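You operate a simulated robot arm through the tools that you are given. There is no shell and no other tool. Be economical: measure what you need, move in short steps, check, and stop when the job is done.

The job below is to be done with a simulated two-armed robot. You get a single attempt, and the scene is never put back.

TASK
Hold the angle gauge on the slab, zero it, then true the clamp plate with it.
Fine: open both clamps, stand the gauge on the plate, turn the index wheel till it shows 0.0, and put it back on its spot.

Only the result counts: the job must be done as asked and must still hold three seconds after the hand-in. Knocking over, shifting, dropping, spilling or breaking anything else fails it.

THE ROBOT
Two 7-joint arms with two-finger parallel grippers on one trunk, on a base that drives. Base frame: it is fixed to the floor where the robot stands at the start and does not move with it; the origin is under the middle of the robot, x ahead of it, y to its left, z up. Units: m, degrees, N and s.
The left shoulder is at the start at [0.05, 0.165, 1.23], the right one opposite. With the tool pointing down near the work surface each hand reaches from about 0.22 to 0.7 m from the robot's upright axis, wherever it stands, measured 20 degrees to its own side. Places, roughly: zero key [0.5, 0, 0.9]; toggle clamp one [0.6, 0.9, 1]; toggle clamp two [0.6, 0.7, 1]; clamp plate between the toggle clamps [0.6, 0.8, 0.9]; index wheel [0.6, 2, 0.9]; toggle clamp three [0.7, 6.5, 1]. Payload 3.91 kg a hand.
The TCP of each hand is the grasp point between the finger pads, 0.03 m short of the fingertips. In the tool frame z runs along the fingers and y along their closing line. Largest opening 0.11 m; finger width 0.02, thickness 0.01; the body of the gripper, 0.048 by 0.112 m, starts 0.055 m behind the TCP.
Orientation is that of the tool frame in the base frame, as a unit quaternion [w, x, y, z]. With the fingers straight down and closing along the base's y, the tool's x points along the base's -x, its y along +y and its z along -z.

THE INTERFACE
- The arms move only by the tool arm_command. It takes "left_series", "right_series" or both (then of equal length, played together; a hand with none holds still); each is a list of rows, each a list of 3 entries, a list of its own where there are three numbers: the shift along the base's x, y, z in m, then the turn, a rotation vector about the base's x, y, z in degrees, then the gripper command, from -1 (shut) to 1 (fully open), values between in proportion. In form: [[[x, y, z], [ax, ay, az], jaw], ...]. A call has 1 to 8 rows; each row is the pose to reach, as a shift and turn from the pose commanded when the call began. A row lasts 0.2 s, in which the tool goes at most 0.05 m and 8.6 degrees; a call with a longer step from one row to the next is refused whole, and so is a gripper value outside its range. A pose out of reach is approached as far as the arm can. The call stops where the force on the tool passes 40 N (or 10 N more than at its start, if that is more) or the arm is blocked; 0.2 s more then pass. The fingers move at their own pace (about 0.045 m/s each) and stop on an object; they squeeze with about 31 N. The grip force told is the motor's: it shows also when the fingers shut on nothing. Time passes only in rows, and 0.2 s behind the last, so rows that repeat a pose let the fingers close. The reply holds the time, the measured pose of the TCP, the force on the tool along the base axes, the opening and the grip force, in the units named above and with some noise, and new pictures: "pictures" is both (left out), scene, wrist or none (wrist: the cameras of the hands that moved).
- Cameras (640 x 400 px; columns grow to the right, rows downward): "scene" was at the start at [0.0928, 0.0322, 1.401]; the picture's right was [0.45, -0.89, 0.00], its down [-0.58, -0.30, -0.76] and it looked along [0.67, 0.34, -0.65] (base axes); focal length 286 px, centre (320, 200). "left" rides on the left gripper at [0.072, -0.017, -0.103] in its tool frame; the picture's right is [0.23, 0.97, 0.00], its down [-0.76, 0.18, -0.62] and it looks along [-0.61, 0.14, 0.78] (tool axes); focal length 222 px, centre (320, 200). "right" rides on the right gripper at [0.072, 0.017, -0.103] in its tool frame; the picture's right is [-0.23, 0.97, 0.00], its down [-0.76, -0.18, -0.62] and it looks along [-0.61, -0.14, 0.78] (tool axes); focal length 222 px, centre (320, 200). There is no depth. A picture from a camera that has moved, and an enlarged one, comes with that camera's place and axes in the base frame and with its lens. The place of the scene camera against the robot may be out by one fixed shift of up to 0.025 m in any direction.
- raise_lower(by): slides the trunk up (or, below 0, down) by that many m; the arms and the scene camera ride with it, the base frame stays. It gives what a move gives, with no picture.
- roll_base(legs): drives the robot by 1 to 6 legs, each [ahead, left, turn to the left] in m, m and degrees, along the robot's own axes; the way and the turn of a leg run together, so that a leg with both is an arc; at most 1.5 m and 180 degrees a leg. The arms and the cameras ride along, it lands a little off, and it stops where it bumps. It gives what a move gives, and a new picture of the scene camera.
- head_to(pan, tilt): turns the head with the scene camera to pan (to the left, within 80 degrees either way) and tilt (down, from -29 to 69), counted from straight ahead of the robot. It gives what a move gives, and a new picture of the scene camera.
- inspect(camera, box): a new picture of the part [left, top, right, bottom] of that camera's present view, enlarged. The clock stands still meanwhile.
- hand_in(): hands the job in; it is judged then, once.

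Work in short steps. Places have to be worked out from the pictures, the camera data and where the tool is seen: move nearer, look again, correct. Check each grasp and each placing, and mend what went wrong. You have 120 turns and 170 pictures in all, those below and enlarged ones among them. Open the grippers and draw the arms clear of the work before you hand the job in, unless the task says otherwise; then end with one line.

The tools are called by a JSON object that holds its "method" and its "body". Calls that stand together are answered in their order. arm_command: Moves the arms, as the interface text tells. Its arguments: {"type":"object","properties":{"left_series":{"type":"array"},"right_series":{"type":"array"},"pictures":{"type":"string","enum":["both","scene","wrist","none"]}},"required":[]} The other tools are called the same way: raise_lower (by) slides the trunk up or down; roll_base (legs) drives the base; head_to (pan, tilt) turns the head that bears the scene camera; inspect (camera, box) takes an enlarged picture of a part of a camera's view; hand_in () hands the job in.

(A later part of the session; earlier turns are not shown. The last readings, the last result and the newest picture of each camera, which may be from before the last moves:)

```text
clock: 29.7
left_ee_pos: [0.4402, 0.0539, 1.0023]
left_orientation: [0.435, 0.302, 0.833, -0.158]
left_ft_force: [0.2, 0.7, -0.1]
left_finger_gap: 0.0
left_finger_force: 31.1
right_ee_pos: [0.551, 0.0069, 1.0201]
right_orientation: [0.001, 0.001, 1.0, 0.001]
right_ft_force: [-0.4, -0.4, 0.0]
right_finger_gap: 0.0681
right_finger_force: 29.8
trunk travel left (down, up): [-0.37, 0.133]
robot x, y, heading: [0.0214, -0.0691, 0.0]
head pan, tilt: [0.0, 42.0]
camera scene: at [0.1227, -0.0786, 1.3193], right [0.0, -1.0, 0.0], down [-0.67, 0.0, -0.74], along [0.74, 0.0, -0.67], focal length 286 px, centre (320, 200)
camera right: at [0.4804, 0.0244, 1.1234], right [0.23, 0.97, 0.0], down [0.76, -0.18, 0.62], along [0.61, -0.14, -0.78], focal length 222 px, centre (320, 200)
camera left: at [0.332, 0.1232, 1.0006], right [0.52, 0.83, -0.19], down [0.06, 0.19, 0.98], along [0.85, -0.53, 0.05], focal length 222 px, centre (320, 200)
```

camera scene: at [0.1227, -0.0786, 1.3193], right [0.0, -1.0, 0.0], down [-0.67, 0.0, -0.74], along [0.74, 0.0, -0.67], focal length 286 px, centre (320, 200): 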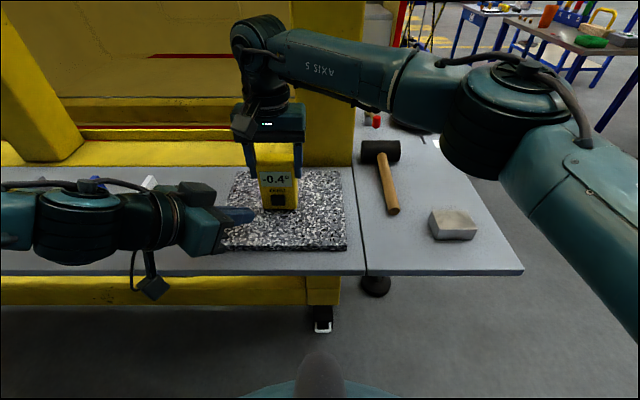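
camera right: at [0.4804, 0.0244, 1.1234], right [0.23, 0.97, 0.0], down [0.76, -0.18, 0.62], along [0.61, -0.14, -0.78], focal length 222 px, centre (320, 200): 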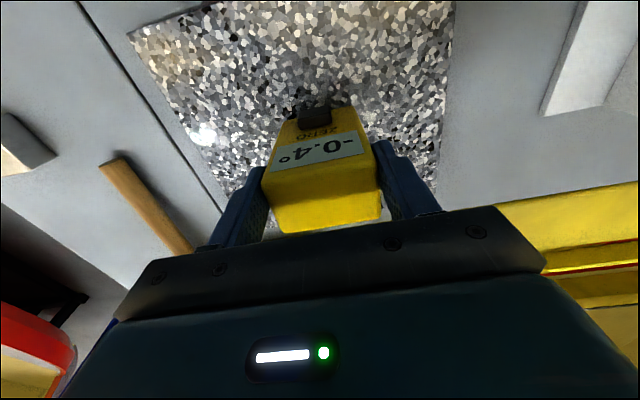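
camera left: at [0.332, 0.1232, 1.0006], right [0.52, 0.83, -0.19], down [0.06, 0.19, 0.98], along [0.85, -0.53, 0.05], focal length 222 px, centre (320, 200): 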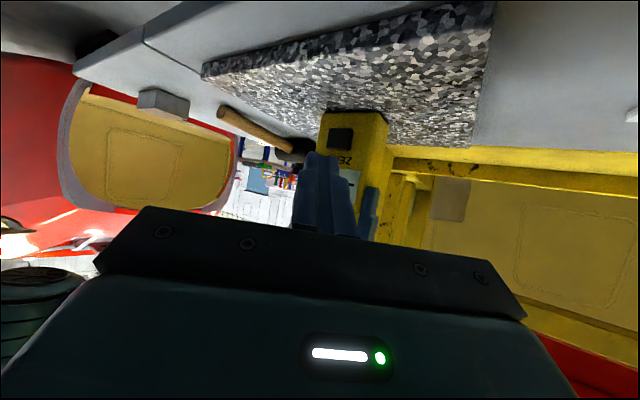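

Gauge held. Left is following without hitting its limit; I continue to the pre-press point in line with the key.

{"method": "arm_command", "body": {"left_series": [[[0.0, -0.018, -0.015], [0, 0, 0], -1], [[0.0, -0.036, -0.03], [0, 0, 0], -1]], "pictures": "wrist"}}

{"method": "inspect", "body": {"camera": "scene", "box": [200, 130, 328, 210]}}

```text
clock: 30.3
left_ee_pos: [0.4387, 0.0182, 0.9725]
left_orientation: [0.434, 0.302, 0.834, -0.159]
left_ft_force: [0.1, 0.4, 0.7]
left_finger_gap: 0.0
left_finger_force: 31.3
right_ee_pos: [0.5519, 0.0067, 1.0206]
right_orientation: [0.0, -0.001, 1.0, 0.001]
right_ft_force: [-0.3, 0.3, -0.1]
right_finger_gap: 0.068
right_finger_force: 31.3
trunk travel left (down, up): [-0.37, 0.133]
robot x, y, heading: [0.0192, -0.0756, -0.1]
head pan, tilt: [0.0, 42.0]
camera left: at [0.3313, 0.0861, 0.9711], right [0.53, 0.83, -0.19], down [0.06, 0.19, 0.98], along [0.85, -0.53, 0.05], focal length 222 px, centre (320, 200)
```

left: 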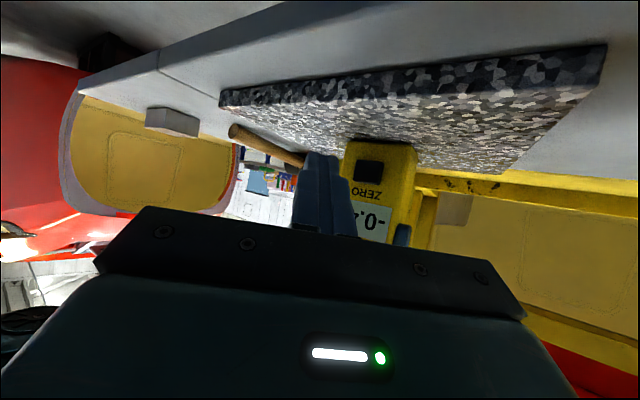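

```text
5.00 times, centred on (264, 170) of scene
camera zoom: at [0.1228, -0.0787, 1.3193], right [0.0, -1.0, 0.0], down [-0.67, 0.0, -0.74], along [0.74, 0.0, -0.67], focal length 1428 px, centre (600, 350)
```

zoom: 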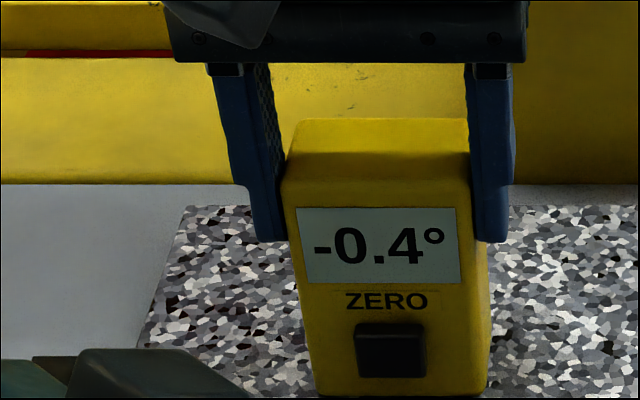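

Key lies right in front of the fingertip (key ≈ y 0.008, z 0.95). I push forward in small rows and watch the force.

{"method": "arm_command", "body": {"left_series": [[[0.015, 0.001, -0.004], [0, 0, 0], -1], [[0.03, 0.001, -0.005], [0, 0, 0], -1], [[0.042, 0.001, -0.005], [0, 0, 0], -1], [[0.048, 0.001, -0.005], [0, 0, 0], -1]], "pictures": "wrist"}}

{"method": "inspect", "body": {"camera": "scene", "box": [200, 150, 328, 230]}}

```text
clock: 31.3
left_ee_pos: [0.4878, 0.0185, 0.9684]
left_orientation: [0.434, 0.302, 0.834, -0.159]
left_ft_force: [0.5, 0.0, 0.0]
left_finger_gap: 0.0003
left_finger_force: 31.1
right_ee_pos: [0.5514, 0.0061, 1.0204]
right_orientation: [0.001, 0.001, 1.0, 0.001]
right_ft_force: [0.1, -0.7, -0.4]
right_finger_gap: 0.0677
right_finger_force: 30.6
trunk travel left (down, up): [-0.37, 0.133]
robot x, y, heading: [0.0197, -0.0731, -0.2]
head pan, tilt: [0.0, 42.0]
camera left: at [0.38, 0.0868, 0.9663], right [0.53, 0.83, -0.19], down [0.06, 0.19, 0.98], along [0.85, -0.53, 0.05], focal length 222 px, centre (320, 200)
```

left: 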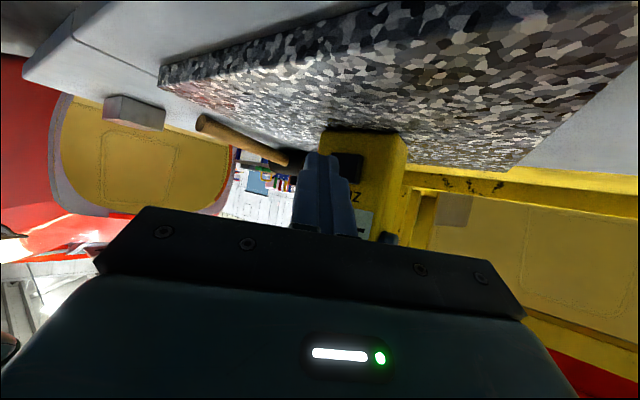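

```text
5.00 times, centred on (264, 190) of scene
camera zoom: at [0.1226, -0.0784, 1.3193], right [0.0, -1.0, 0.0], down [-0.67, 0.0, -0.74], along [0.74, 0.0, -0.67], focal length 1428 px, centre (600, 250)
```

zoom: 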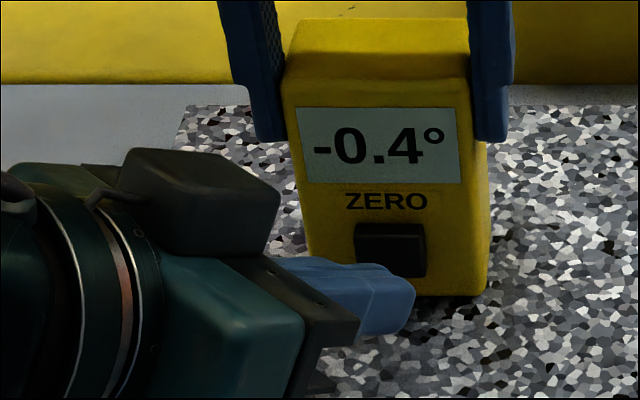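

About 1.5 cm still to go. I continue in 3–4 mm rows.

{"method": "arm_command", "body": {"left_series": [[[0.005, 0.002, 0], [0, 0, 0], -1], [[0.009, 0.003, 0], [0, 0, 0], -1], [[0.012, 0.003, 0], [0, 0, 0], -1], [[0.015, 0.003, 0], [0, 0, 0], -1]], "pictures": "none"}}

{"method": "inspect", "body": {"camera": "scene", "box": [200, 150, 328, 230]}}

```text
clock: 32.3
left_ee_pos: [0.5007, 0.0202, 0.9661]
left_orientation: [0.434, 0.303, 0.833, -0.159]
left_ft_force: [-0.1, -0.1, 0.1]
left_finger_gap: 0.0
left_finger_force: 31.3
right_ee_pos: [0.5534, 0.0072, 1.0205]
right_orientation: [0.001, -0.001, 1.0, 0.001]
right_ft_force: [0.3, 0.3, -0.9]
right_finger_gap: 0.0678
right_finger_force: 30.9
trunk travel left (down, up): [-0.37, 0.133]
robot x, y, heading: [0.023, -0.0704, 0.0]
head pan, tilt: [0.0, 42.0]
```

```text
5.00 times, centred on (264, 190) of scene
camera zoom: at [0.1226, -0.0785, 1.3193], right [0.0, -1.0, 0.0], down [-0.67, 0.0, -0.74], along [0.74, 0.0, -0.67], focal length 1428 px, centre (600, 250)
```

zoom: 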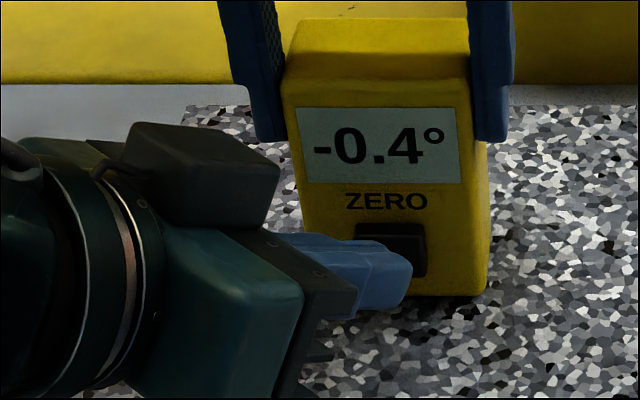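

{"method": "arm_command", "body": {"left_series": [[[0.003, 0.001, 0.001], [0, 0, 0], -1], [[0.006, 0.001, 0.001], [0, 0, 0], -1], [[0.008, 0.001, 0.001], [0, 0, 0], -1], [[0.01, 0.001, 0.001], [0, 0, 0], -1]], "pictures": "none"}}

{"method": "inspect", "body": {"camera": "scene", "box": [200, 150, 328, 230]}}

```text
clock: 33.3
left_ee_pos: [0.512, 0.021, 0.9682]
left_orientation: [0.434, 0.303, 0.833, -0.16]
left_ft_force: [-10.3, -0.3, 0.4]
left_finger_gap: 0.0
left_finger_force: 31.4
right_ee_pos: [0.5534, 0.0057, 1.0196]
right_orientation: [0.002, 0.002, 1.0, 0.001]
right_ft_force: [10.3, 0.0, 0.2]
right_finger_gap: 0.0681
right_finger_force: 31.6
trunk travel left (down, up): [-0.37, 0.133]
robot x, y, heading: [0.0219, -0.0718, -0.1]
head pan, tilt: [0.0, 42.0]
```

```text
5.00 times, centred on (264, 190) of scene
camera zoom: at [0.1226, -0.0784, 1.3193], right [0.0, -1.0, 0.0], down [-0.67, 0.0, -0.74], along [0.74, 0.0, -0.67], focal length 1428 px, centre (600, 250)
```

zoom: 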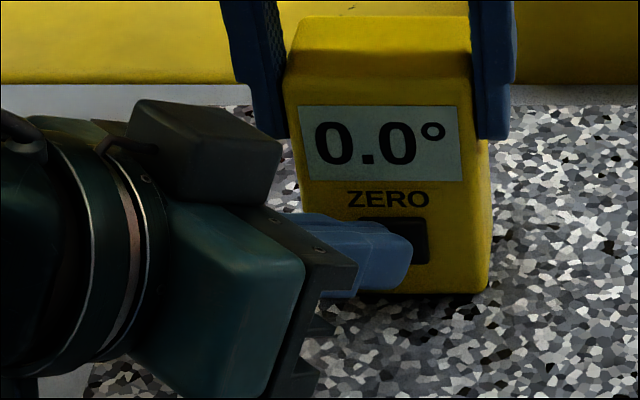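

It shows 0.0 with a 10 N push. I draw the left finger straight back and check the reading holds.

{"method": "arm_command", "body": {"left_series": [[[-0.02, 0, 0], [0, 0, 0], -1], [[-0.06, 0, 0.0], [0, 0, 0], -1], [[-0.09, 0.03, 0.02], [0, 0, 0], -1], [[-0.1, 0.07, 0.05], [0, 0, 0], -1], [[-0.1, 0.11, 0.08], [0, 0, 0], -1], [[-0.1, 0.15, 0.1], [0, 0, 0], -1]], "pictures": "none"}}

{"method": "inspect", "body": {"camera": "scene", "box": [200, 130, 360, 260]}}

```text
refused: row 4 steps farther than a row can; nothing moved
```

```text
3.08 times, centred on (280, 195) of scene
camera zoom: at [0.1226, -0.0784, 1.3193], right [0.0, -1.0, 0.0], down [-0.67, 0.0, -0.74], along [0.74, 0.0, -0.67], focal length 879 px, centre (443, 215)
```

zoom: 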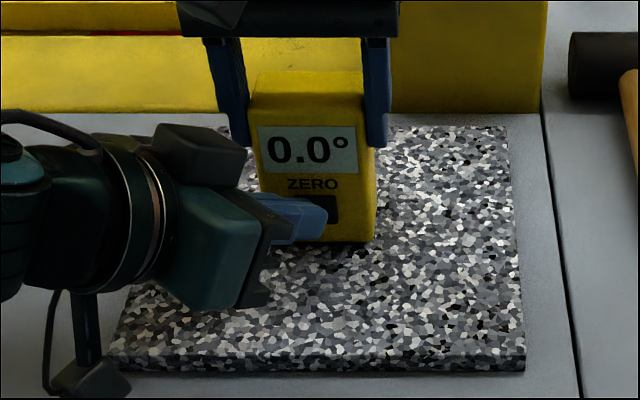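

{"method": "arm_command", "body": {"left_series": [[[-0.02, 0, 0], [0, 0, 0], -1], [[-0.06, 0, 0.0], [0, 0, 0], -1], [[-0.09, 0.02, 0.02], [0, 0, 0], -1], [[-0.1, 0.05, 0.05], [0, 0, 0], -1], [[-0.1, 0.08, 0.08], [0, 0, 0], -1], [[-0.1, 0.12, 0.1], [0, 0, 0], -1]], "pictures": "none"}}

{"method": "inspect", "body": {"camera": "scene", "box": [200, 130, 360, 260]}}

```text
clock: 34.7
left_ee_pos: [0.4106, 0.1387, 1.0677]
left_orientation: [0.435, 0.303, 0.833, -0.158]
left_ft_force: [0.3, -0.6, 0.8]
left_finger_gap: 0.0002
left_finger_force: 30.6
left hand out of reach, approached as far as the arm can: row 4
right_ee_pos: [0.5518, 0.006, 1.0211]
right_orientation: [0.001, 0.0, 1.0, 0.002]
right_ft_force: [-0.1, -0.4, -0.5]
right_finger_gap: 0.0679
right_finger_force: 30.7
trunk travel left (down, up): [-0.37, 0.133]
robot x, y, heading: [0.0237, -0.0699, 0.1]
head pan, tilt: [0.0, 42.0]
```

```text
3.08 times, centred on (280, 195) of scene
camera zoom: at [0.1217, -0.0794, 1.3194], right [0.0, -1.0, 0.0], down [-0.67, 0.0, -0.74], along [0.74, 0.0, -0.67], focal length 879 px, centre (443, 215)
```

zoom: 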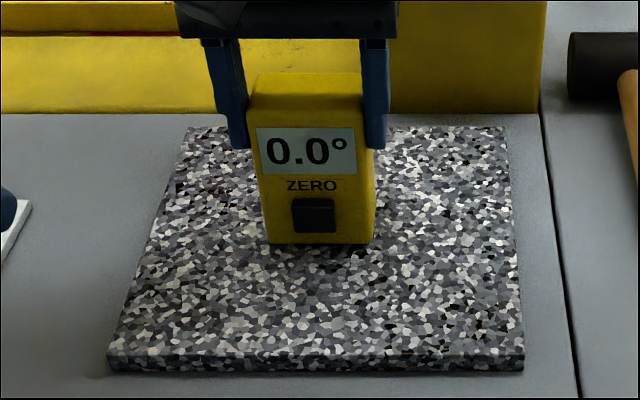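

Reads 0.0 free of the press. I slide it 6 mm back to the slab centre, release and raise, to see the unheld reading.

{"method": "arm_command", "body": {"right_series": [[[0, -0.003, 0], [0, 0, 0], -1], [[0, -0.006, 0], [0, 0, 0], -1], [[0, -0.006, 0], [0, 0, 0], 1], [[0, -0.006, 0], [0, 0, 0], 1], [[0, -0.006, 0], [0, 0, 0], 1], [[0, -0.006, 0.04], [0, 0, 0], 1], [[0, -0.006, 0.08], [0, 0, 0], 1], [[0, -0.006, 0.12], [0, 0, 0], 1]], "pictures": "none"}}

{"method": "inspect", "body": {"camera": "scene", "box": [200, 130, 360, 260]}}

```text
clock: 36.5
left_ee_pos: [0.4115, 0.1397, 1.0672]
left_orientation: [0.435, 0.302, 0.833, -0.159]
left_ft_force: [-0.1, 0.5, -0.9]
left_finger_gap: 0.0001
left_finger_force: 31.0
right_ee_pos: [0.5504, 0.0008, 1.1414]
right_orientation: [0.002, -0.001, 1.0, 0.001]
right_ft_force: [0.8, 0.4, -0.4]
right_finger_gap: 0.1098
right_finger_force: 0.1
trunk travel left (down, up): [-0.37, 0.133]
robot x, y, heading: [0.0199, -0.0678, 0.0]
head pan, tilt: [0.0, 42.0]
```

```text
3.08 times, centred on (280, 195) of scene
camera zoom: at [0.1219, -0.0782, 1.3194], right [0.0, -1.0, 0.0], down [-0.67, 0.0, -0.74], along [0.74, 0.0, -0.67], focal length 879 px, centre (443, 215)
```

zoom: 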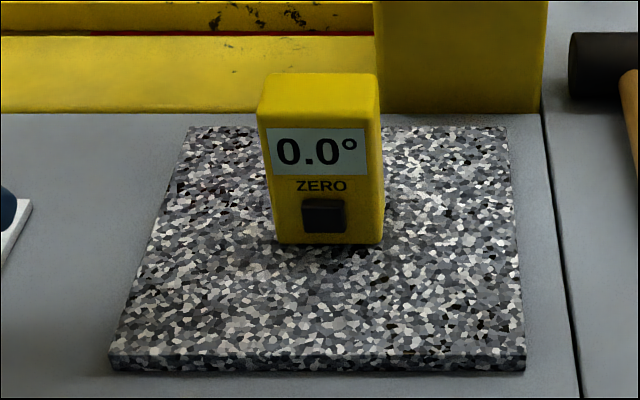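

Gauge is zeroed and standing on its spot (right TCP reference (0.551, 0.000)). Now I lift both hands, untwist the left one, and get ready to drive to the clamps.

{"method": "arm_command", "body": {"left_series": [[[0, 0.02, 0.03], [0, 0, 8], -1], [[0, 0.04, 0.05], [0, 0, 16], -1], [[0, 0.06, 0.07], [0, 0, 24], -1], [[0, 0.08, 0.09], [0, 0, 32], -1], [[0, 0.1, 0.1], [0, 0, 40], -1]], "right_series": [[[0, 0, 0.04], [0, 0, 0], 1], [[-0.04, 0, 0.06], [0, 0, 0], 1], [[-0.08, 0, 0.06], [0, 0, 0], 1], [[-0.12, 0, 0.06], [0, 0, 0], 1], [[-0.16, 0, 0.06], [0, 0, 0], 1]], "pictures": "none"}}

{"method": "arm_command", "body": {"left_series": [[[0, 0.01, 0.01], [0, 8, 0], -1], [[0, 0.02, 0.02], [0, 16, 0], -1], [[-0.02, 0.03, 0.03], [0, 24, 0], -1], [[-0.04, 0.04, 0.03], [0, 32, 0], -1], [[-0.06, 0.06, 0.03], [0, 40, 0], 1], [[-0.08, 0.08, 0.03], [0, 48, 0], 1], [[-0.1, 0.1, 0.03], [0, 55, 0], 1]], "pictures": "none"}}

```text
clock: 37.7
left_ee_pos: [0.4123, 0.2428, 1.1702]
left_orientation: [0.462, -0.002, 0.887, 0.001]
left_ft_force: [0.2, 0.5, 0.2]
left_finger_gap: 0.0
left_finger_force: 31.1
right_ee_pos: [0.3894, -0.0007, 1.2008]
right_orientation: [0.001, 0.001, 1.0, 0.001]
right_ft_force: [-1.4, 0.3, -0.2]
right_finger_gap: 0.1097
right_finger_force: 0.0
trunk travel left (down, up): [-0.37, 0.133]
robot x, y, heading: [0.0231, -0.072, 0.2]
head pan, tilt: [0.0, 42.0]
```

```text
clock: 39.3
left_ee_pos: [0.3113, 0.3431, 1.198]
left_orientation: [-0.002, -0.001, 1.0, 0.0]
left_ft_force: [-0.3, -0.2, -0.2]
left_finger_gap: 0.0687
left_finger_force: 0.0
right_ee_pos: [0.3915, -0.0004, 1.1995]
right_orientation: [0.0, 0.0, 1.0, 0.001]
right_ft_force: [-0.3, -0.6, 0.8]
right_finger_gap: 0.11
right_finger_force: 0.1
trunk travel left (down, up): [-0.37, 0.133]
robot x, y, heading: [0.0215, -0.0693, -0.1]
head pan, tilt: [0.0, 42.0]
```

Now I raise the trunk back and drive left to face the clamp plate.

{"method": "raise_lower", "body": {"by": 0.08}}

{"method": "roll_base", "body": {"legs": [[-0.12, 0, 0], [0, 0.87, 0]]}}

{"method": "inspect", "body": {"camera": "scene", "box": [160, 80, 480, 280]}}

```text
clock: 40.5
left_ee_pos: [0.3114, 0.3424, 1.2798]
left_orientation: [0.001, -0.001, 1.0, 0.0]
left_ft_force: [0.1, -0.1, 0.6]
left_finger_gap: 0.11
left_finger_force: 0.0
right_ee_pos: [0.3912, -0.0015, 1.2801]
right_orientation: [0.001, 0.0, 1.0, 0.001]
right_ft_force: [0.9, 0.6, -0.8]
right_finger_gap: 0.11
right_finger_force: 0.0
trunk travel left (down, up): [-0.45, 0.053]
robot x, y, heading: [0.0196, -0.0698, -0.0]
head pan, tilt: [0.0, 42.0]
```

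```text
clock: 46.0
left_ee_pos: [0.1937, 1.2179, 1.2787]
left_orientation: [0.001, 0.002, 1.0, 0.0]
left_ft_force: [0.0, 0.2, -0.3]
left_finger_gap: 0.1103
left_finger_force: 0.1
right_ee_pos: [0.2701, 0.876, 1.2801]
right_orientation: [0.001, 0.003, 1.0, 0.001]
right_ft_force: [-1.1, 0.2, 0.3]
right_finger_gap: 0.1099
right_finger_force: 0.0
trunk travel left (down, up): [-0.45, 0.053]
robot x, y, heading: [-0.0967, 0.8032, -0.2]
head pan, tilt: [0.0, 42.0]
camera scene: at [0.0024, 0.7981, 1.3994], right [0.0, -1.0, 0.0], down [-0.67, 0.0, -0.74], along [0.74, 0.0, -0.67], focal length 286 px, centre (320, 200)
```

scene: 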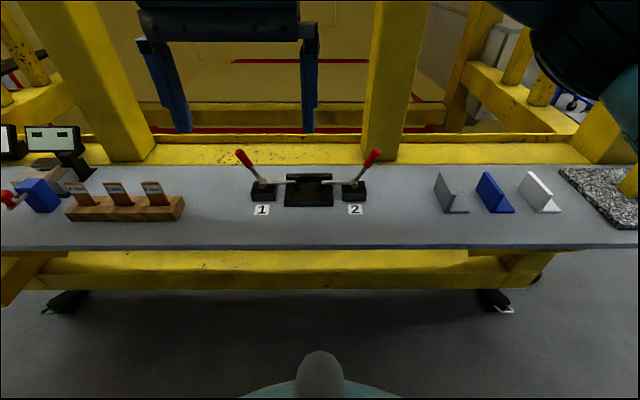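

```text
2.00 times, centred on (320, 180) of scene
camera zoom: at [0.0024, 0.7981, 1.3994], right [0.0, -1.0, 0.0], down [-0.67, 0.0, -0.74], along [0.74, 0.0, -0.67], focal length 571 px, centre (320, 240)
```

zoom: 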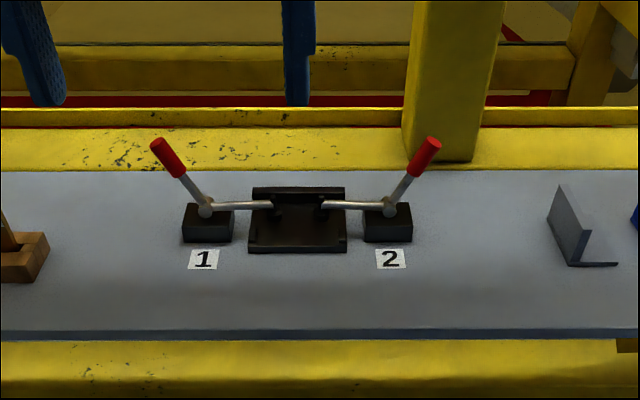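

Clamps 1 and 2 hold down the plate: each is a bell crank with its handle up and outward, so opening means swinging the handle outward and down. I drive forward to bring them into reach.

{"method": "roll_base", "body": {"legs": [[0.11, 0, 0]]}}

{"method": "inspect", "body": {"camera": "scene", "box": [220, 150, 420, 275]}}

```text
clock: 47.1
left_ee_pos: [0.3032, 1.2168, 1.2786]
left_orientation: [0.001, 0.001, 1.0, -0.001]
left_ft_force: [0.4, 0.2, 0.6]
left_finger_gap: 0.1099
left_finger_force: 0.0
right_ee_pos: [0.3819, 0.874, 1.2798]
right_orientation: [0.0, 0.003, 1.0, 0.001]
right_ft_force: [0.5, -0.6, -0.6]
right_finger_gap: 0.1098
right_finger_force: 0.0
trunk travel left (down, up): [-0.45, 0.053]
robot x, y, heading: [0.0117, 0.8035, -0.3]
head pan, tilt: [0.0, 42.0]
camera scene: at [0.1125, 0.7971, 1.3993], right [-0.01, -1.0, 0.0], down [-0.67, 0.0, -0.74], along [0.74, 0.0, -0.67], focal length 286 px, centre (320, 200)
```

scene: 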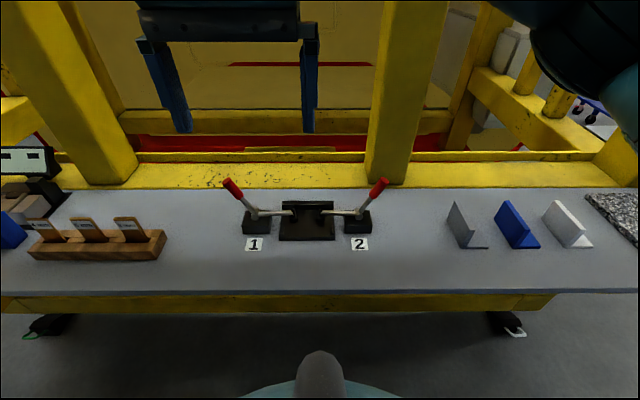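

```text
3.20 times, centred on (320, 212) of scene
camera zoom: at [0.1125, 0.7971, 1.3993], right [-0.01, -1.0, 0.0], down [-0.67, 0.0, -0.74], along [0.74, 0.0, -0.67], focal length 914 px, centre (320, 160)
```

zoom: 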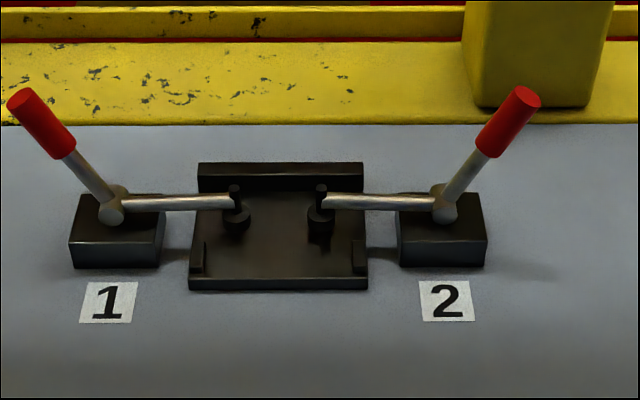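

Handle 1: pivot ≈(0.56, 0.945, 0.955), tip ≈(0.56, 0.985, 1.05). I bring the closed left hand above the inner side of that handle; the right hand closes too.

{"method": "arm_command", "body": {"left_series": [[[0.032, -0.034, 0], [0, 0, 0], -1], [[0.064, -0.068, 0], [0, 0, 0], -1], [[0.096, -0.102, 0], [0, 0, 0], -1], [[0.128, -0.136, 0], [0, 0, 0], -1], [[0.16, -0.17, 0], [0, 0, 0], -1], [[0.192, -0.204, -0.0], [0, 0, 0], -1], [[0.225, -0.238, -0.01], [0, 0, 0], -1], [[0.256, -0.272, -0.02], [0, 0, 0], -1]], "right_series": [[[-0.02, -0.04, 0], [0, 0, 0], -1], [[-0.04, -0.08, 0], [0, 0, 0], -1], [[-0.06, -0.12, 0], [0, 0, 0], -1], [[-0.06, -0.15, 0], [0, 0, 0], -1], [[-0.06, -0.17, 0], [0, 0, 0], -1], [[-0.06, -0.19, 0], [0, 0, 0], -1], [[-0.06, -0.2, 0], [0, 0, 0], -1], [[-0.06, -0.2, 0], [0, 0, 0], -1]], "pictures": "none"}}

{"method": "arm_command", "body": {"left_series": [[[0, 0, -0.04], [0, 0, 0], -1], [[0, 0, -0.08], [0, 0, 0], -1], [[0, 0, -0.12], [0, 0, 0], -1]], "pictures": "both"}}

```text
clock: 49.0
left_ee_pos: [0.5115, 0.9997, 1.2744]
left_orientation: [0.0, 0.0, 1.0, 0.0]
left_ft_force: [-0.3, 0.2, -0.6]
left_finger_gap: 0.0001
left_finger_force: 31.1
left hand out of reach, approached as far as the arm can: row 7, 8
right_ee_pos: [0.3193, 0.6734, 1.2801]
right_orientation: [0.001, 0.002, 1.0, 0.0]
right_ft_force: [-0.2, -0.2, 0.6]
right_finger_gap: 0.0001
right_finger_force: 31.2
trunk travel left (down, up): [-0.45, 0.053]
robot x, y, heading: [0.0127, 0.8069, -0.2]
head pan, tilt: [0.0, 42.0]
```

```text
clock: 49.8
left_ee_pos: [0.5119, 1.0001, 1.1548]
left_orientation: [0.002, 0.002, 1.0, 0.0]
left_ft_force: [-0.2, 0.0, -0.9]
left_finger_gap: 0.0004
left_finger_force: 30.5
right_ee_pos: [0.3192, 0.6738, 1.2816]
right_orientation: [0.001, 0.002, 1.0, 0.0]
right_ft_force: [0.1, -0.4, -0.2]
right_finger_gap: 0.0
right_finger_force: 30.7
trunk travel left (down, up): [-0.45, 0.053]
robot x, y, heading: [0.0129, 0.8025, -0.4]
head pan, tilt: [0.0, 42.0]
camera scene: at [0.1119, 0.7972, 1.3994], right [-0.01, -1.0, 0.0], down [-0.67, 0.0, -0.74], along [0.74, 0.0, -0.67], focal length 286 px, centre (320, 200)
camera left: at [0.4383, 0.9842, 1.2576], right [-0.22, 0.97, 0.0], down [0.76, 0.18, 0.62], along [0.61, 0.14, -0.78], focal length 222 px, centre (320, 200)
```

scene: 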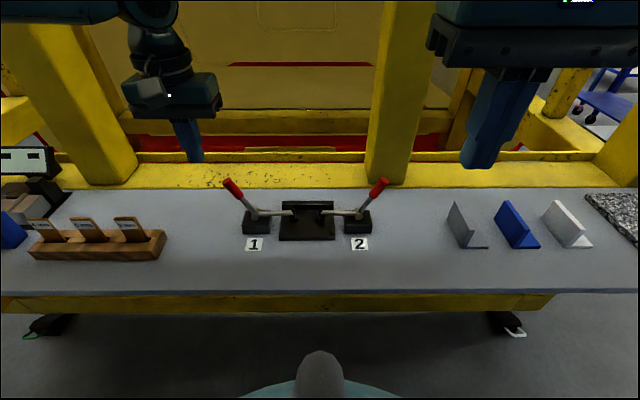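
left: 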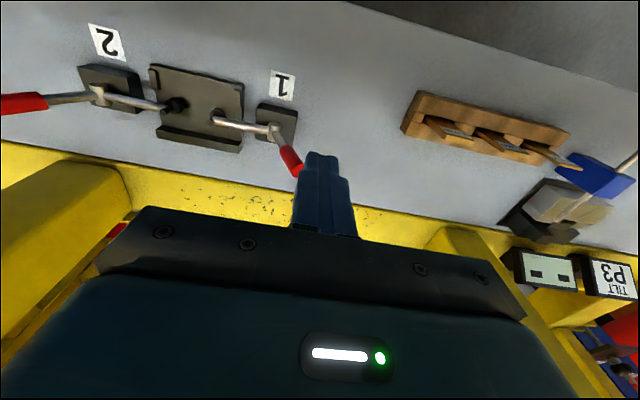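

Wrist view confirms the tip at ≈(0.568, 0.988, 1.05), pivot at y≈0.949. I move inboard of the handle and descend.

{"method": "arm_command", "body": {"left_series": [[[0.02, -0.03, 0], [0, 0, 0], -1], [[0.04, -0.056, 0], [0, 0, 0], -1], [[0.056, -0.06, -0.03], [0, 0, 0], -1], [[0.056, -0.06, -0.07], [0, 0, 0], -1], [[0.056, -0.06, -0.11], [0, 0, 0], -1]], "pictures": "both"}}

```text
clock: 51.0
left_ee_pos: [0.5234, 0.9832, 1.0679]
left_orientation: [0.002, 0.002, 1.0, -0.001]
left_ft_force: [0.0, 0.3, 0.9]
left_finger_gap: 0.0
left_finger_force: 30.6
left hand out of reach, approached as far as the arm can: row 1, 2, 3, 4, 5
right_ee_pos: [0.3195, 0.6739, 1.2805]
right_orientation: [0.0, 0.002, 1.0, 0.001]
right_ft_force: [-0.8, 0.6, -0.1]
right_finger_gap: 0.0
right_finger_force: 31.1
trunk travel left (down, up): [-0.45, 0.053]
robot x, y, heading: [0.0108, 0.8041, -0.1]
head pan, tilt: [0.0, 42.0]
camera scene: at [0.1118, 0.7972, 1.3994], right [-0.01, -1.0, 0.0], down [-0.67, 0.0, -0.74], along [0.74, 0.0, -0.67], focal length 286 px, centre (320, 200)
camera left: at [0.4501, 0.9679, 1.1694], right [-0.22, 0.97, 0.0], down [0.76, 0.18, 0.63], along [0.61, 0.14, -0.78], focal length 222 px, centre (320, 200)
```

scene: 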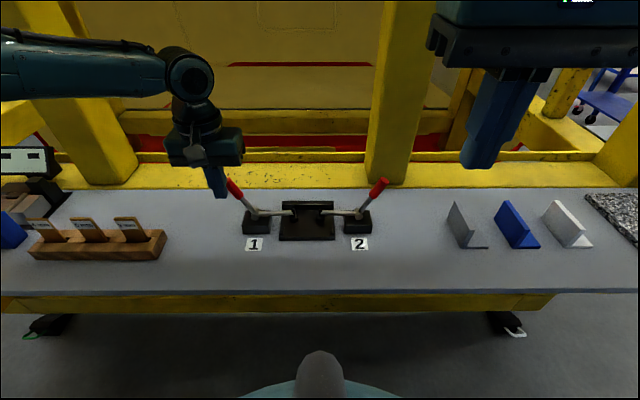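
left: 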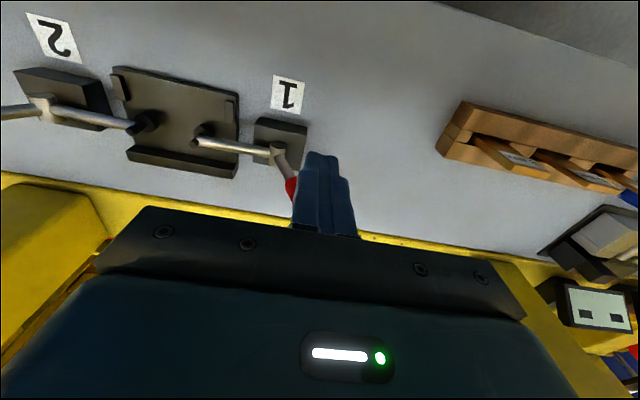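

The left arm runs into its inward limit here. I lift it clear and shift the robot right and slightly forward, so the clamp is further to its left side.

{"method": "arm_command", "body": {"left_series": [[[0, 0.01, 0.04], [0, 0, 0], -1], [[-0.02, 0.02, 0.08], [0, 0, 0], -1], [[-0.04, 0.04, 0.11], [0, 0, 0], -1], [[-0.07, 0.06, 0.13], [0, 0, 0], -1]], "pictures": "none"}}

{"method": "roll_base", "body": {"legs": [[0, -0.14, 0], [0.04, 0, 0]]}}

{"method": "arm_command", "body": {"left_series": [[[0.04, 0, 0], [0, 0, 0], -1], [[0.07, 0.03, -0.01], [0, 0, 0], -1], [[0.09, 0.06, -0.03], [0, 0, 0], -1], [[0.09, 0.06, -0.06], [0, 0, 0], -1]], "pictures": "both"}}

```text
clock: 52.0
left_ee_pos: [0.4531, 1.0432, 1.1992]
left_orientation: [0.001, 0.001, 1.0, -0.001]
left_ft_force: [0.0, 0.2, -0.3]
left_finger_gap: 0.0
left_finger_force: 30.9
right_ee_pos: [0.3188, 0.6745, 1.2809]
right_orientation: [0.001, 0.003, 1.0, 0.001]
right_ft_force: [-0.8, 0.4, -0.3]
right_finger_gap: 0.0001
right_finger_force: 30.7
trunk travel left (down, up): [-0.45, 0.053]
robot x, y, heading: [0.0109, 0.8055, -0.3]
head pan, tilt: [0.0, 42.0]
```

```text
clock: 53.7
left_ee_pos: [0.4937, 0.9047, 1.197]
left_orientation: [0.001, 0.003, 1.0, 0.0]
left_ft_force: [-0.3, -0.1, 0.1]
left_finger_gap: 0.0001
left_finger_force: 31.0
right_ee_pos: [0.3584, 0.5358, 1.2796]
right_orientation: [0.0, 0.003, 1.0, 0.001]
right_ft_force: [0.6, -0.2, 0.5]
right_finger_gap: 0.0
right_finger_force: 31.1
trunk travel left (down, up): [-0.45, 0.053]
robot x, y, heading: [0.0462, 0.6684, -0.2]
head pan, tilt: [0.0, 42.0]
camera scene: at [0.1506, 0.6593, 1.3992], right [-0.01, -1.0, 0.0], down [-0.67, 0.0, -0.74], along [0.74, 0.0, -0.67], focal length 286 px, centre (320, 200)
```

scene: 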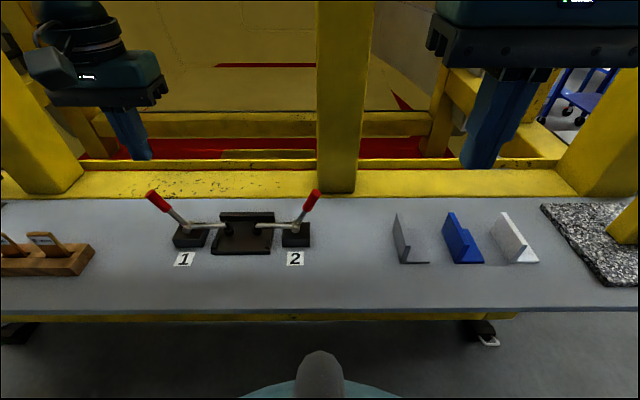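

```text
clock: 54.7
left_ee_pos: [0.5821, 0.9673, 1.1371]
left_orientation: [0.001, 0.003, 1.0, 0.001]
left_ft_force: [0.1, 0.3, -0.3]
left_finger_gap: 0.0
left_finger_force: 30.8
right_ee_pos: [0.357, 0.5361, 1.2803]
right_orientation: [0.001, 0.002, 1.0, 0.002]
right_ft_force: [-0.6, -0.3, -1.0]
right_finger_gap: 0.0
right_finger_force: 31.1
trunk travel left (down, up): [-0.45, 0.053]
robot x, y, heading: [0.05, 0.6677, -0.1]
head pan, tilt: [0.0, 42.0]
camera scene: at [0.1494, 0.6598, 1.3994], right [-0.01, -1.0, 0.0], down [-0.67, 0.0, -0.74], along [0.74, 0.0, -0.67], focal length 286 px, centre (320, 200)
camera left: at [0.509, 0.9511, 1.2397], right [-0.22, 0.97, 0.0], down [0.76, 0.17, 0.62], along [0.61, 0.14, -0.78], focal length 222 px, centre (320, 200)
```

scene: 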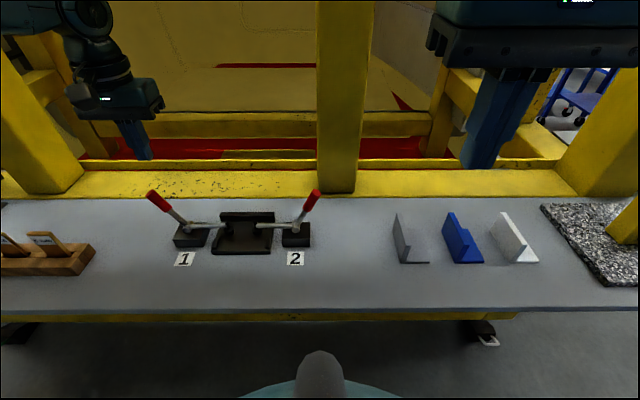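
left: 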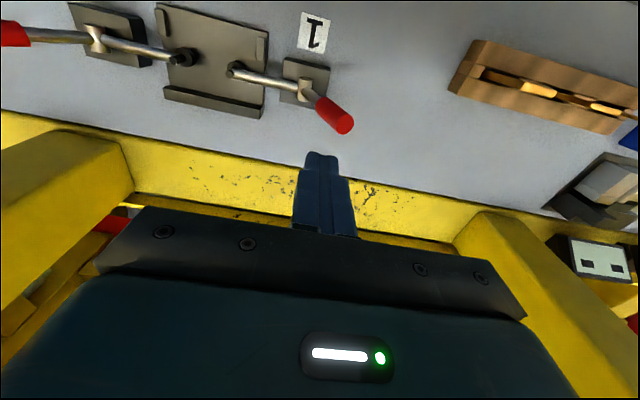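

Reach is fine now. I go inboard of handle 1, descend, then push outward along its arc.

{"method": "arm_command", "body": {"left_series": [[[-0.008, -0.024, 0], [0, 0, 0], -1], [[-0.008, -0.024, -0.045], [0, 0, 0], -1], [[-0.008, -0.024, -0.085], [0, 0, 0], -1], [[-0.008, 0.0, -0.087], [0, 0, 0], -1], [[-0.008, 0.02, -0.09], [0, 0, 0], -1]], "pictures": "both"}}

```text
clock: 55.9
left_ee_pos: [0.5759, 0.9859, 1.0487]
left_orientation: [0.001, 0.002, 1.0, 0.0]
left_ft_force: [0.2, 0.8, 0.3]
left_finger_gap: 0.0002
left_finger_force: 31.1
right_ee_pos: [0.3569, 0.5362, 1.2807]
right_orientation: [0.001, 0.002, 1.0, 0.0]
right_ft_force: [0.0, 0.0, 0.8]
right_finger_gap: 0.0001
right_finger_force: 31.0
trunk travel left (down, up): [-0.45, 0.053]
robot x, y, heading: [0.0469, 0.665, -0.6]
head pan, tilt: [0.0, 42.0]
camera scene: at [0.1493, 0.6601, 1.3994], right [-0.01, -1.0, 0.0], down [-0.67, 0.0, -0.74], along [0.74, 0.0, -0.67], focal length 286 px, centre (320, 200)
camera left: at [0.503, 0.9705, 1.151], right [-0.22, 0.97, 0.0], down [0.76, 0.17, 0.62], along [0.61, 0.14, -0.78], focal length 222 px, centre (320, 200)
```

scene: 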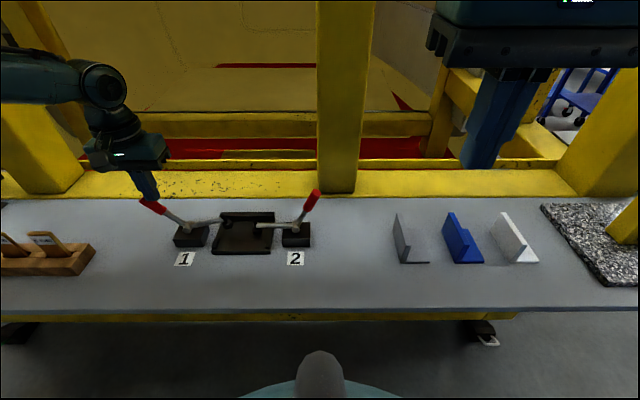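
left: 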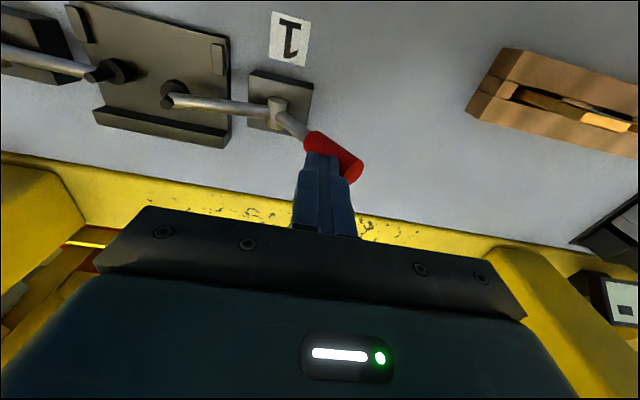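

The lever is moving. I shift a few mm toward -x for a centred contact and continue outward and down.

{"method": "arm_command", "body": {"left_series": [[[-0.004, 0.01, -0.005], [0, 0, 0], -1], [[-0.005, 0.02, -0.012], [0, 0, 0], -1], [[-0.005, 0.03, -0.022], [0, 0, 0], -1], [[-0.005, 0.035, -0.035], [0, 0, 0], -1], [[-0.005, 0.038, -0.048], [0, 0, 0], -1]], "pictures": "both"}}

```text
clock: 57.1
left_ee_pos: [0.57, 1.0234, 1.0005]
left_orientation: [0.002, 0.001, 1.0, -0.001]
left_ft_force: [0.3, 0.2, -0.6]
left_finger_gap: 0.0
left_finger_force: 30.4
right_ee_pos: [0.3571, 0.5356, 1.2802]
right_orientation: [0.0, 0.002, 1.0, 0.001]
right_ft_force: [0.2, 0.0, -0.6]
right_finger_gap: 0.0
right_finger_force: 30.9
trunk travel left (down, up): [-0.45, 0.053]
robot x, y, heading: [0.0473, 0.6668, -0.3]
head pan, tilt: [0.0, 42.0]
camera scene: at [0.1493, 0.6599, 1.3994], right [-0.01, -1.0, 0.0], down [-0.67, 0.0, -0.74], along [0.74, 0.0, -0.67], focal length 286 px, centre (320, 200)
camera left: at [0.4965, 1.009, 1.1028], right [-0.22, 0.97, 0.0], down [0.76, 0.17, 0.63], along [0.61, 0.14, -0.78], focal length 222 px, centre (320, 200)
```

scene: 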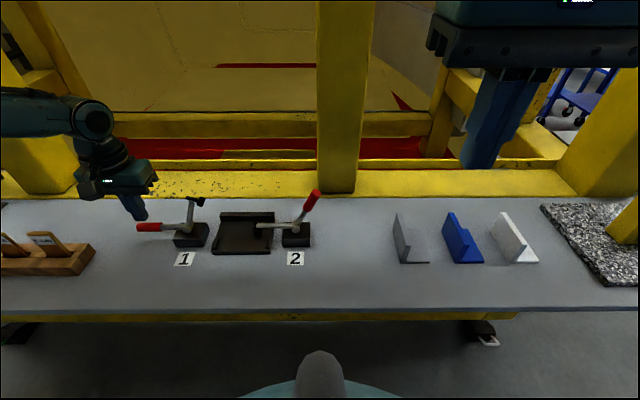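
left: 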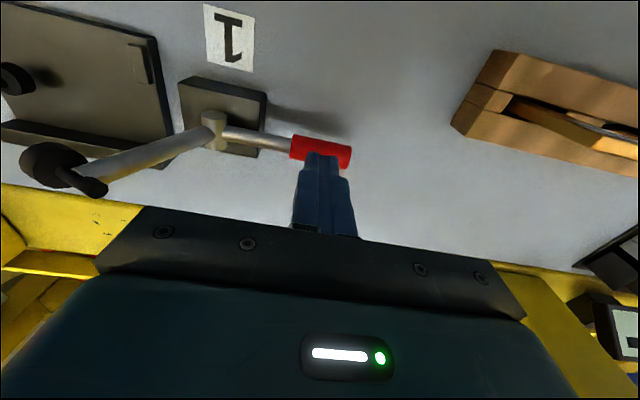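

Clamp 1's arm now stands up, handle near horizontal. I press slightly further, then lift and look whether it stays.

{"method": "arm_command", "body": {"left_series": [[[0, 0.002, -0.008], [0, 0, 0], -1], [[0, 0.002, -0.013], [0, 0, 0], -1], [[0, 0.002, 0.03], [0, 0, 0], -1], [[0, 0.002, 0.08], [0, 0, 0], -1], [[-0.03, 0.01, 0.12], [0, 0, 0], -1], [[-0.07, 0.02, 0.14], [0, 0, 0], -1]], "pictures": "none"}}

{"method": "inspect", "body": {"camera": "scene", "box": [100, 160, 340, 310]}}

```text
refused: row 5 steps farther than a row can; nothing moved
```

```text
2.67 times, centred on (220, 235) of scene
camera zoom: at [0.1493, 0.6599, 1.3994], right [-0.01, -1.0, 0.0], down [-0.67, 0.0, -0.74], along [0.74, 0.0, -0.67], focal length 762 px, centre (587, 107)
```

zoom: 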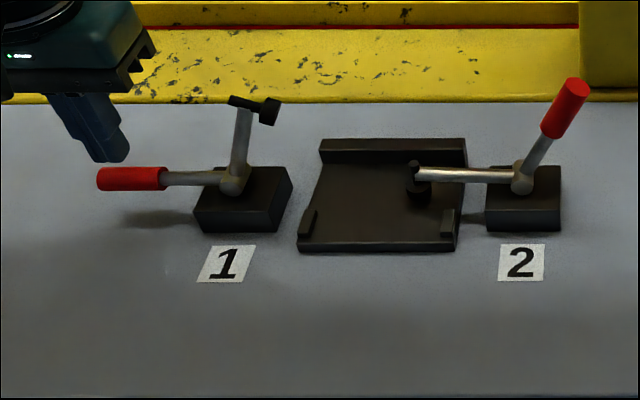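

{"method": "arm_command", "body": {"left_series": [[[0, 0.002, -0.008], [0, 0, 0], -1], [[0, 0.002, -0.015], [0, 0, 0], -1], [[0, 0.002, 0.03], [0, 0, 0], -1], [[0, 0.002, 0.075], [0, 0, 0], -1], [[-0.02, 0.01, 0.11], [0, 0, 0], -1], [[-0.06, 0.02, 0.13], [0, 0, 0], -1]], "pictures": "none"}}

{"method": "inspect", "body": {"camera": "scene", "box": [100, 160, 340, 310]}}

```text
clock: 58.5
left_ee_pos: [0.5081, 1.0465, 1.1325]
left_orientation: [0.002, 0.002, 1.0, 0.0]
left_ft_force: [0.4, 0.1, 0.1]
left_finger_gap: 0.0
left_finger_force: 31.1
right_ee_pos: [0.3561, 0.5357, 1.2803]
right_orientation: [0.002, 0.002, 1.0, 0.001]
right_ft_force: [-0.9, 0.5, 0.6]
right_finger_gap: 0.0001
right_finger_force: 30.8
trunk travel left (down, up): [-0.45, 0.053]
robot x, y, heading: [0.0468, 0.661, -0.2]
head pan, tilt: [0.0, 42.0]
```

```text
2.67 times, centred on (220, 235) of scene
camera zoom: at [0.148, 0.6602, 1.3995], right [-0.01, -1.0, 0.0], down [-0.67, 0.0, -0.74], along [0.74, 0.0, -0.67], focal length 762 px, centre (587, 107)
```

zoom: 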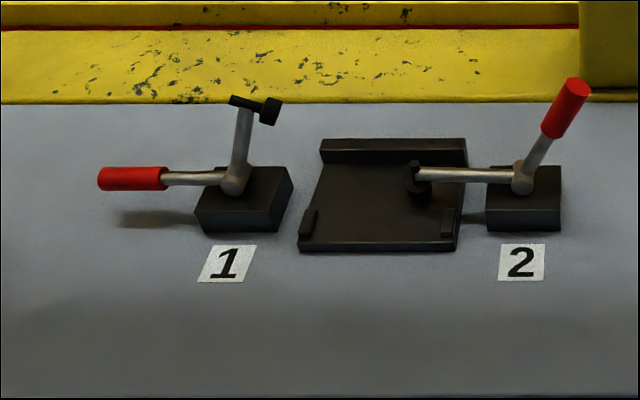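

Clamp 1 stays open. Now clamp 2 with the right hand: its pivot ≈(0.574, 0.722), handle leaning to -y; I move above its inner side.

{"method": "arm_command", "body": {"right_series": [[[0.03, 0.028, -0.01], [0, 0, 0], -1], [[0.06, 0.056, -0.03], [0, 0, 0], -1], [[0.09, 0.084, -0.05], [0, 0, 0], -1], [[0.12, 0.112, -0.07], [0, 0, 0], -1], [[0.15, 0.14, -0.09], [0, 0, 0], -1], [[0.18, 0.165, -0.11], [0, 0, 0], -1], [[0.205, 0.185, -0.13], [0, 0, 0], -1], [[0.217, 0.192, -0.14], [0, 0, 0], -1]], "pictures": "both"}}

```text
clock: 60.3
left_ee_pos: [0.5092, 1.0458, 1.1309]
left_orientation: [0.001, 0.002, 1.0, 0.0]
left_ft_force: [-0.1, -0.2, -0.4]
left_finger_gap: 0.0
left_finger_force: 31.1
right_ee_pos: [0.5742, 0.7285, 1.1388]
right_orientation: [0.001, 0.003, 1.0, 0.0]
right_ft_force: [0.3, -0.2, 1.2]
right_finger_gap: 0.0002
right_finger_force: 30.8
trunk travel left (down, up): [-0.45, 0.053]
robot x, y, heading: [0.0462, 0.6679, -0.1]
head pan, tilt: [0.0, 42.0]
camera scene: at [0.1493, 0.6598, 1.3993], right [-0.01, -1.0, 0.0], down [-0.67, 0.0, -0.74], along [0.74, 0.0, -0.67], focal length 286 px, centre (320, 200)
camera right: at [0.5023, 0.7466, 1.2427], right [0.23, 0.97, 0.0], down [0.76, -0.18, 0.62], along [0.61, -0.14, -0.78], focal length 222 px, centre (320, 200)
```

scene: 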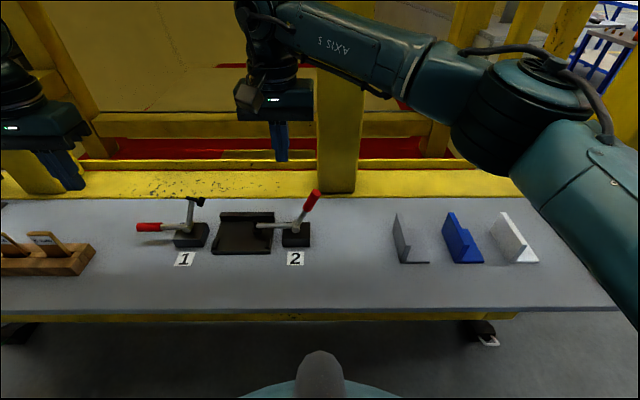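
right: 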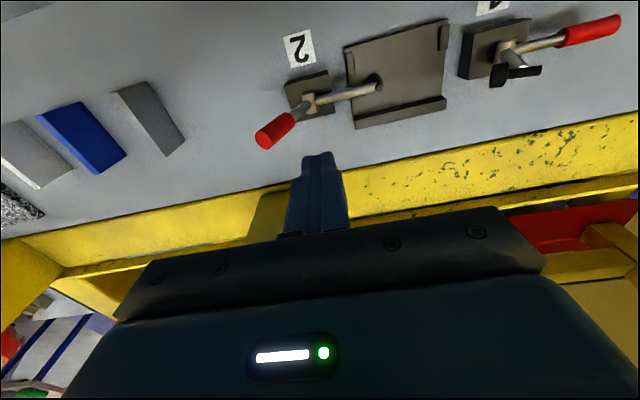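

Measured tip (0.573, 0.677), pivot y≈0.716. I mirror the sequence that worked on clamp 1.

{"method": "arm_command", "body": {"right_series": [[[-0.003, -0.004, -0.045], [0, 0, 0], -1], [[-0.003, -0.004, -0.087], [0, 0, 0], -1], [[-0.004, -0.025, -0.088], [0, 0, 0], -1], [[-0.005, -0.047, -0.09], [0, 0, 0], -1], [[-0.005, -0.057, -0.095], [0, 0, 0], -1], [[-0.005, -0.067, -0.102], [0, 0, 0], -1], [[-0.005, -0.077, -0.112], [0, 0, 0], -1], [[-0.005, -0.083, -0.125], [0, 0, 0], -1]], "pictures": "both"}}

```text
clock: 62.1
left_ee_pos: [0.5096, 1.0467, 1.1315]
left_orientation: [0.001, 0.001, 1.0, 0.0]
left_ft_force: [-0.3, 0.1, -0.5]
left_finger_gap: 0.0
left_finger_force: 30.9
right_ee_pos: [0.5688, 0.6463, 1.0139]
right_orientation: [0.001, 0.003, 1.0, 0.001]
right_ft_force: [-0.6, 0.6, -0.7]
right_finger_gap: 0.0003
right_finger_force: 31.2
trunk travel left (down, up): [-0.45, 0.053]
robot x, y, heading: [0.0482, 0.665, -0.5]
head pan, tilt: [0.0, 42.0]
camera scene: at [0.1493, 0.6596, 1.3994], right [-0.01, -1.0, 0.0], down [-0.67, 0.0, -0.74], along [0.74, 0.0, -0.67], focal length 286 px, centre (320, 200)
camera right: at [0.4971, 0.6637, 1.1183], right [0.23, 0.97, 0.0], down [0.76, -0.18, 0.62], along [0.61, -0.14, -0.78], focal length 222 px, centre (320, 200)
```

scene: 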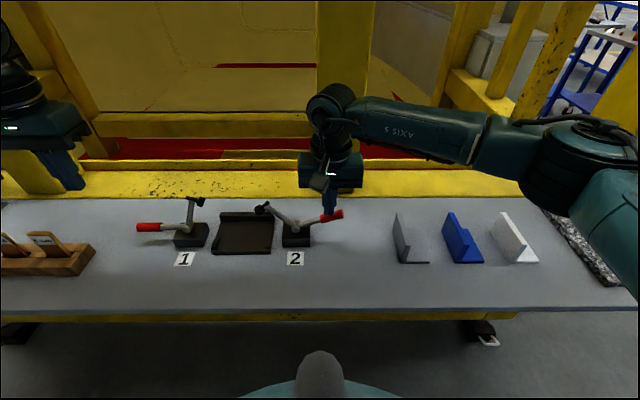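
right: 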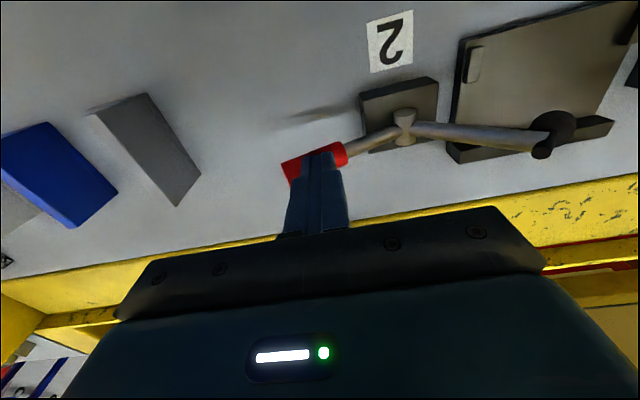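

Clamp 2 is half open; I continue downward, then lift clear and check.

{"method": "arm_command", "body": {"right_series": [[[0.002, -0.002, -0.013], [0, 0, 0], -1], [[0.002, -0.003, -0.022], [0, 0, 0], -1], [[0.002, -0.004, -0.03], [0, 0, 0], -1], [[0.002, -0.004, 0.01], [0, 0, 0], -1], [[0.002, -0.004, 0.055], [0, 0, 0], -1], [[-0.01, -0.01, 0.1], [0, 0, 0], -1], [[-0.04, -0.02, 0.13], [0, 0, 0], -1], [[-0.08, -0.03, 0.15], [0, 0, 0], -1]], "pictures": "none"}}

{"method": "inspect", "body": {"camera": "scene", "box": [120, 170, 360, 320]}}

```text
clock: 63.9
left_ee_pos: [0.5093, 1.0453, 1.1322]
left_orientation: [0.002, 0.002, 1.0, 0.0]
left_ft_force: [-0.8, -0.3, -0.2]
left_finger_gap: 0.0001
left_finger_force: 31.2
right_ee_pos: [0.4879, 0.6151, 1.1661]
right_orientation: [0.0, 0.004, 1.0, 0.001]
right_ft_force: [-0.4, 0.6, 0.1]
right_finger_gap: 0.0001
right_finger_force: 31.3
trunk travel left (down, up): [-0.45, 0.053]
robot x, y, heading: [0.0476, 0.6657, -0.2]
head pan, tilt: [0.0, 42.0]
```

```text
2.67 times, centred on (240, 245) of scene
camera zoom: at [0.1485, 0.6594, 1.3994], right [-0.01, -1.0, 0.0], down [-0.67, 0.0, -0.74], along [0.74, 0.0, -0.67], focal length 762 px, centre (533, 80)
```

zoom: 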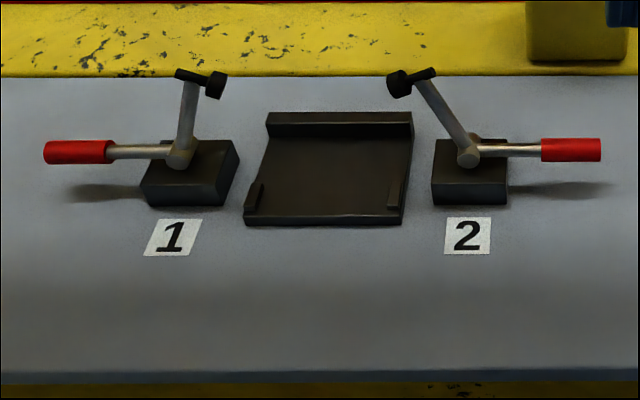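

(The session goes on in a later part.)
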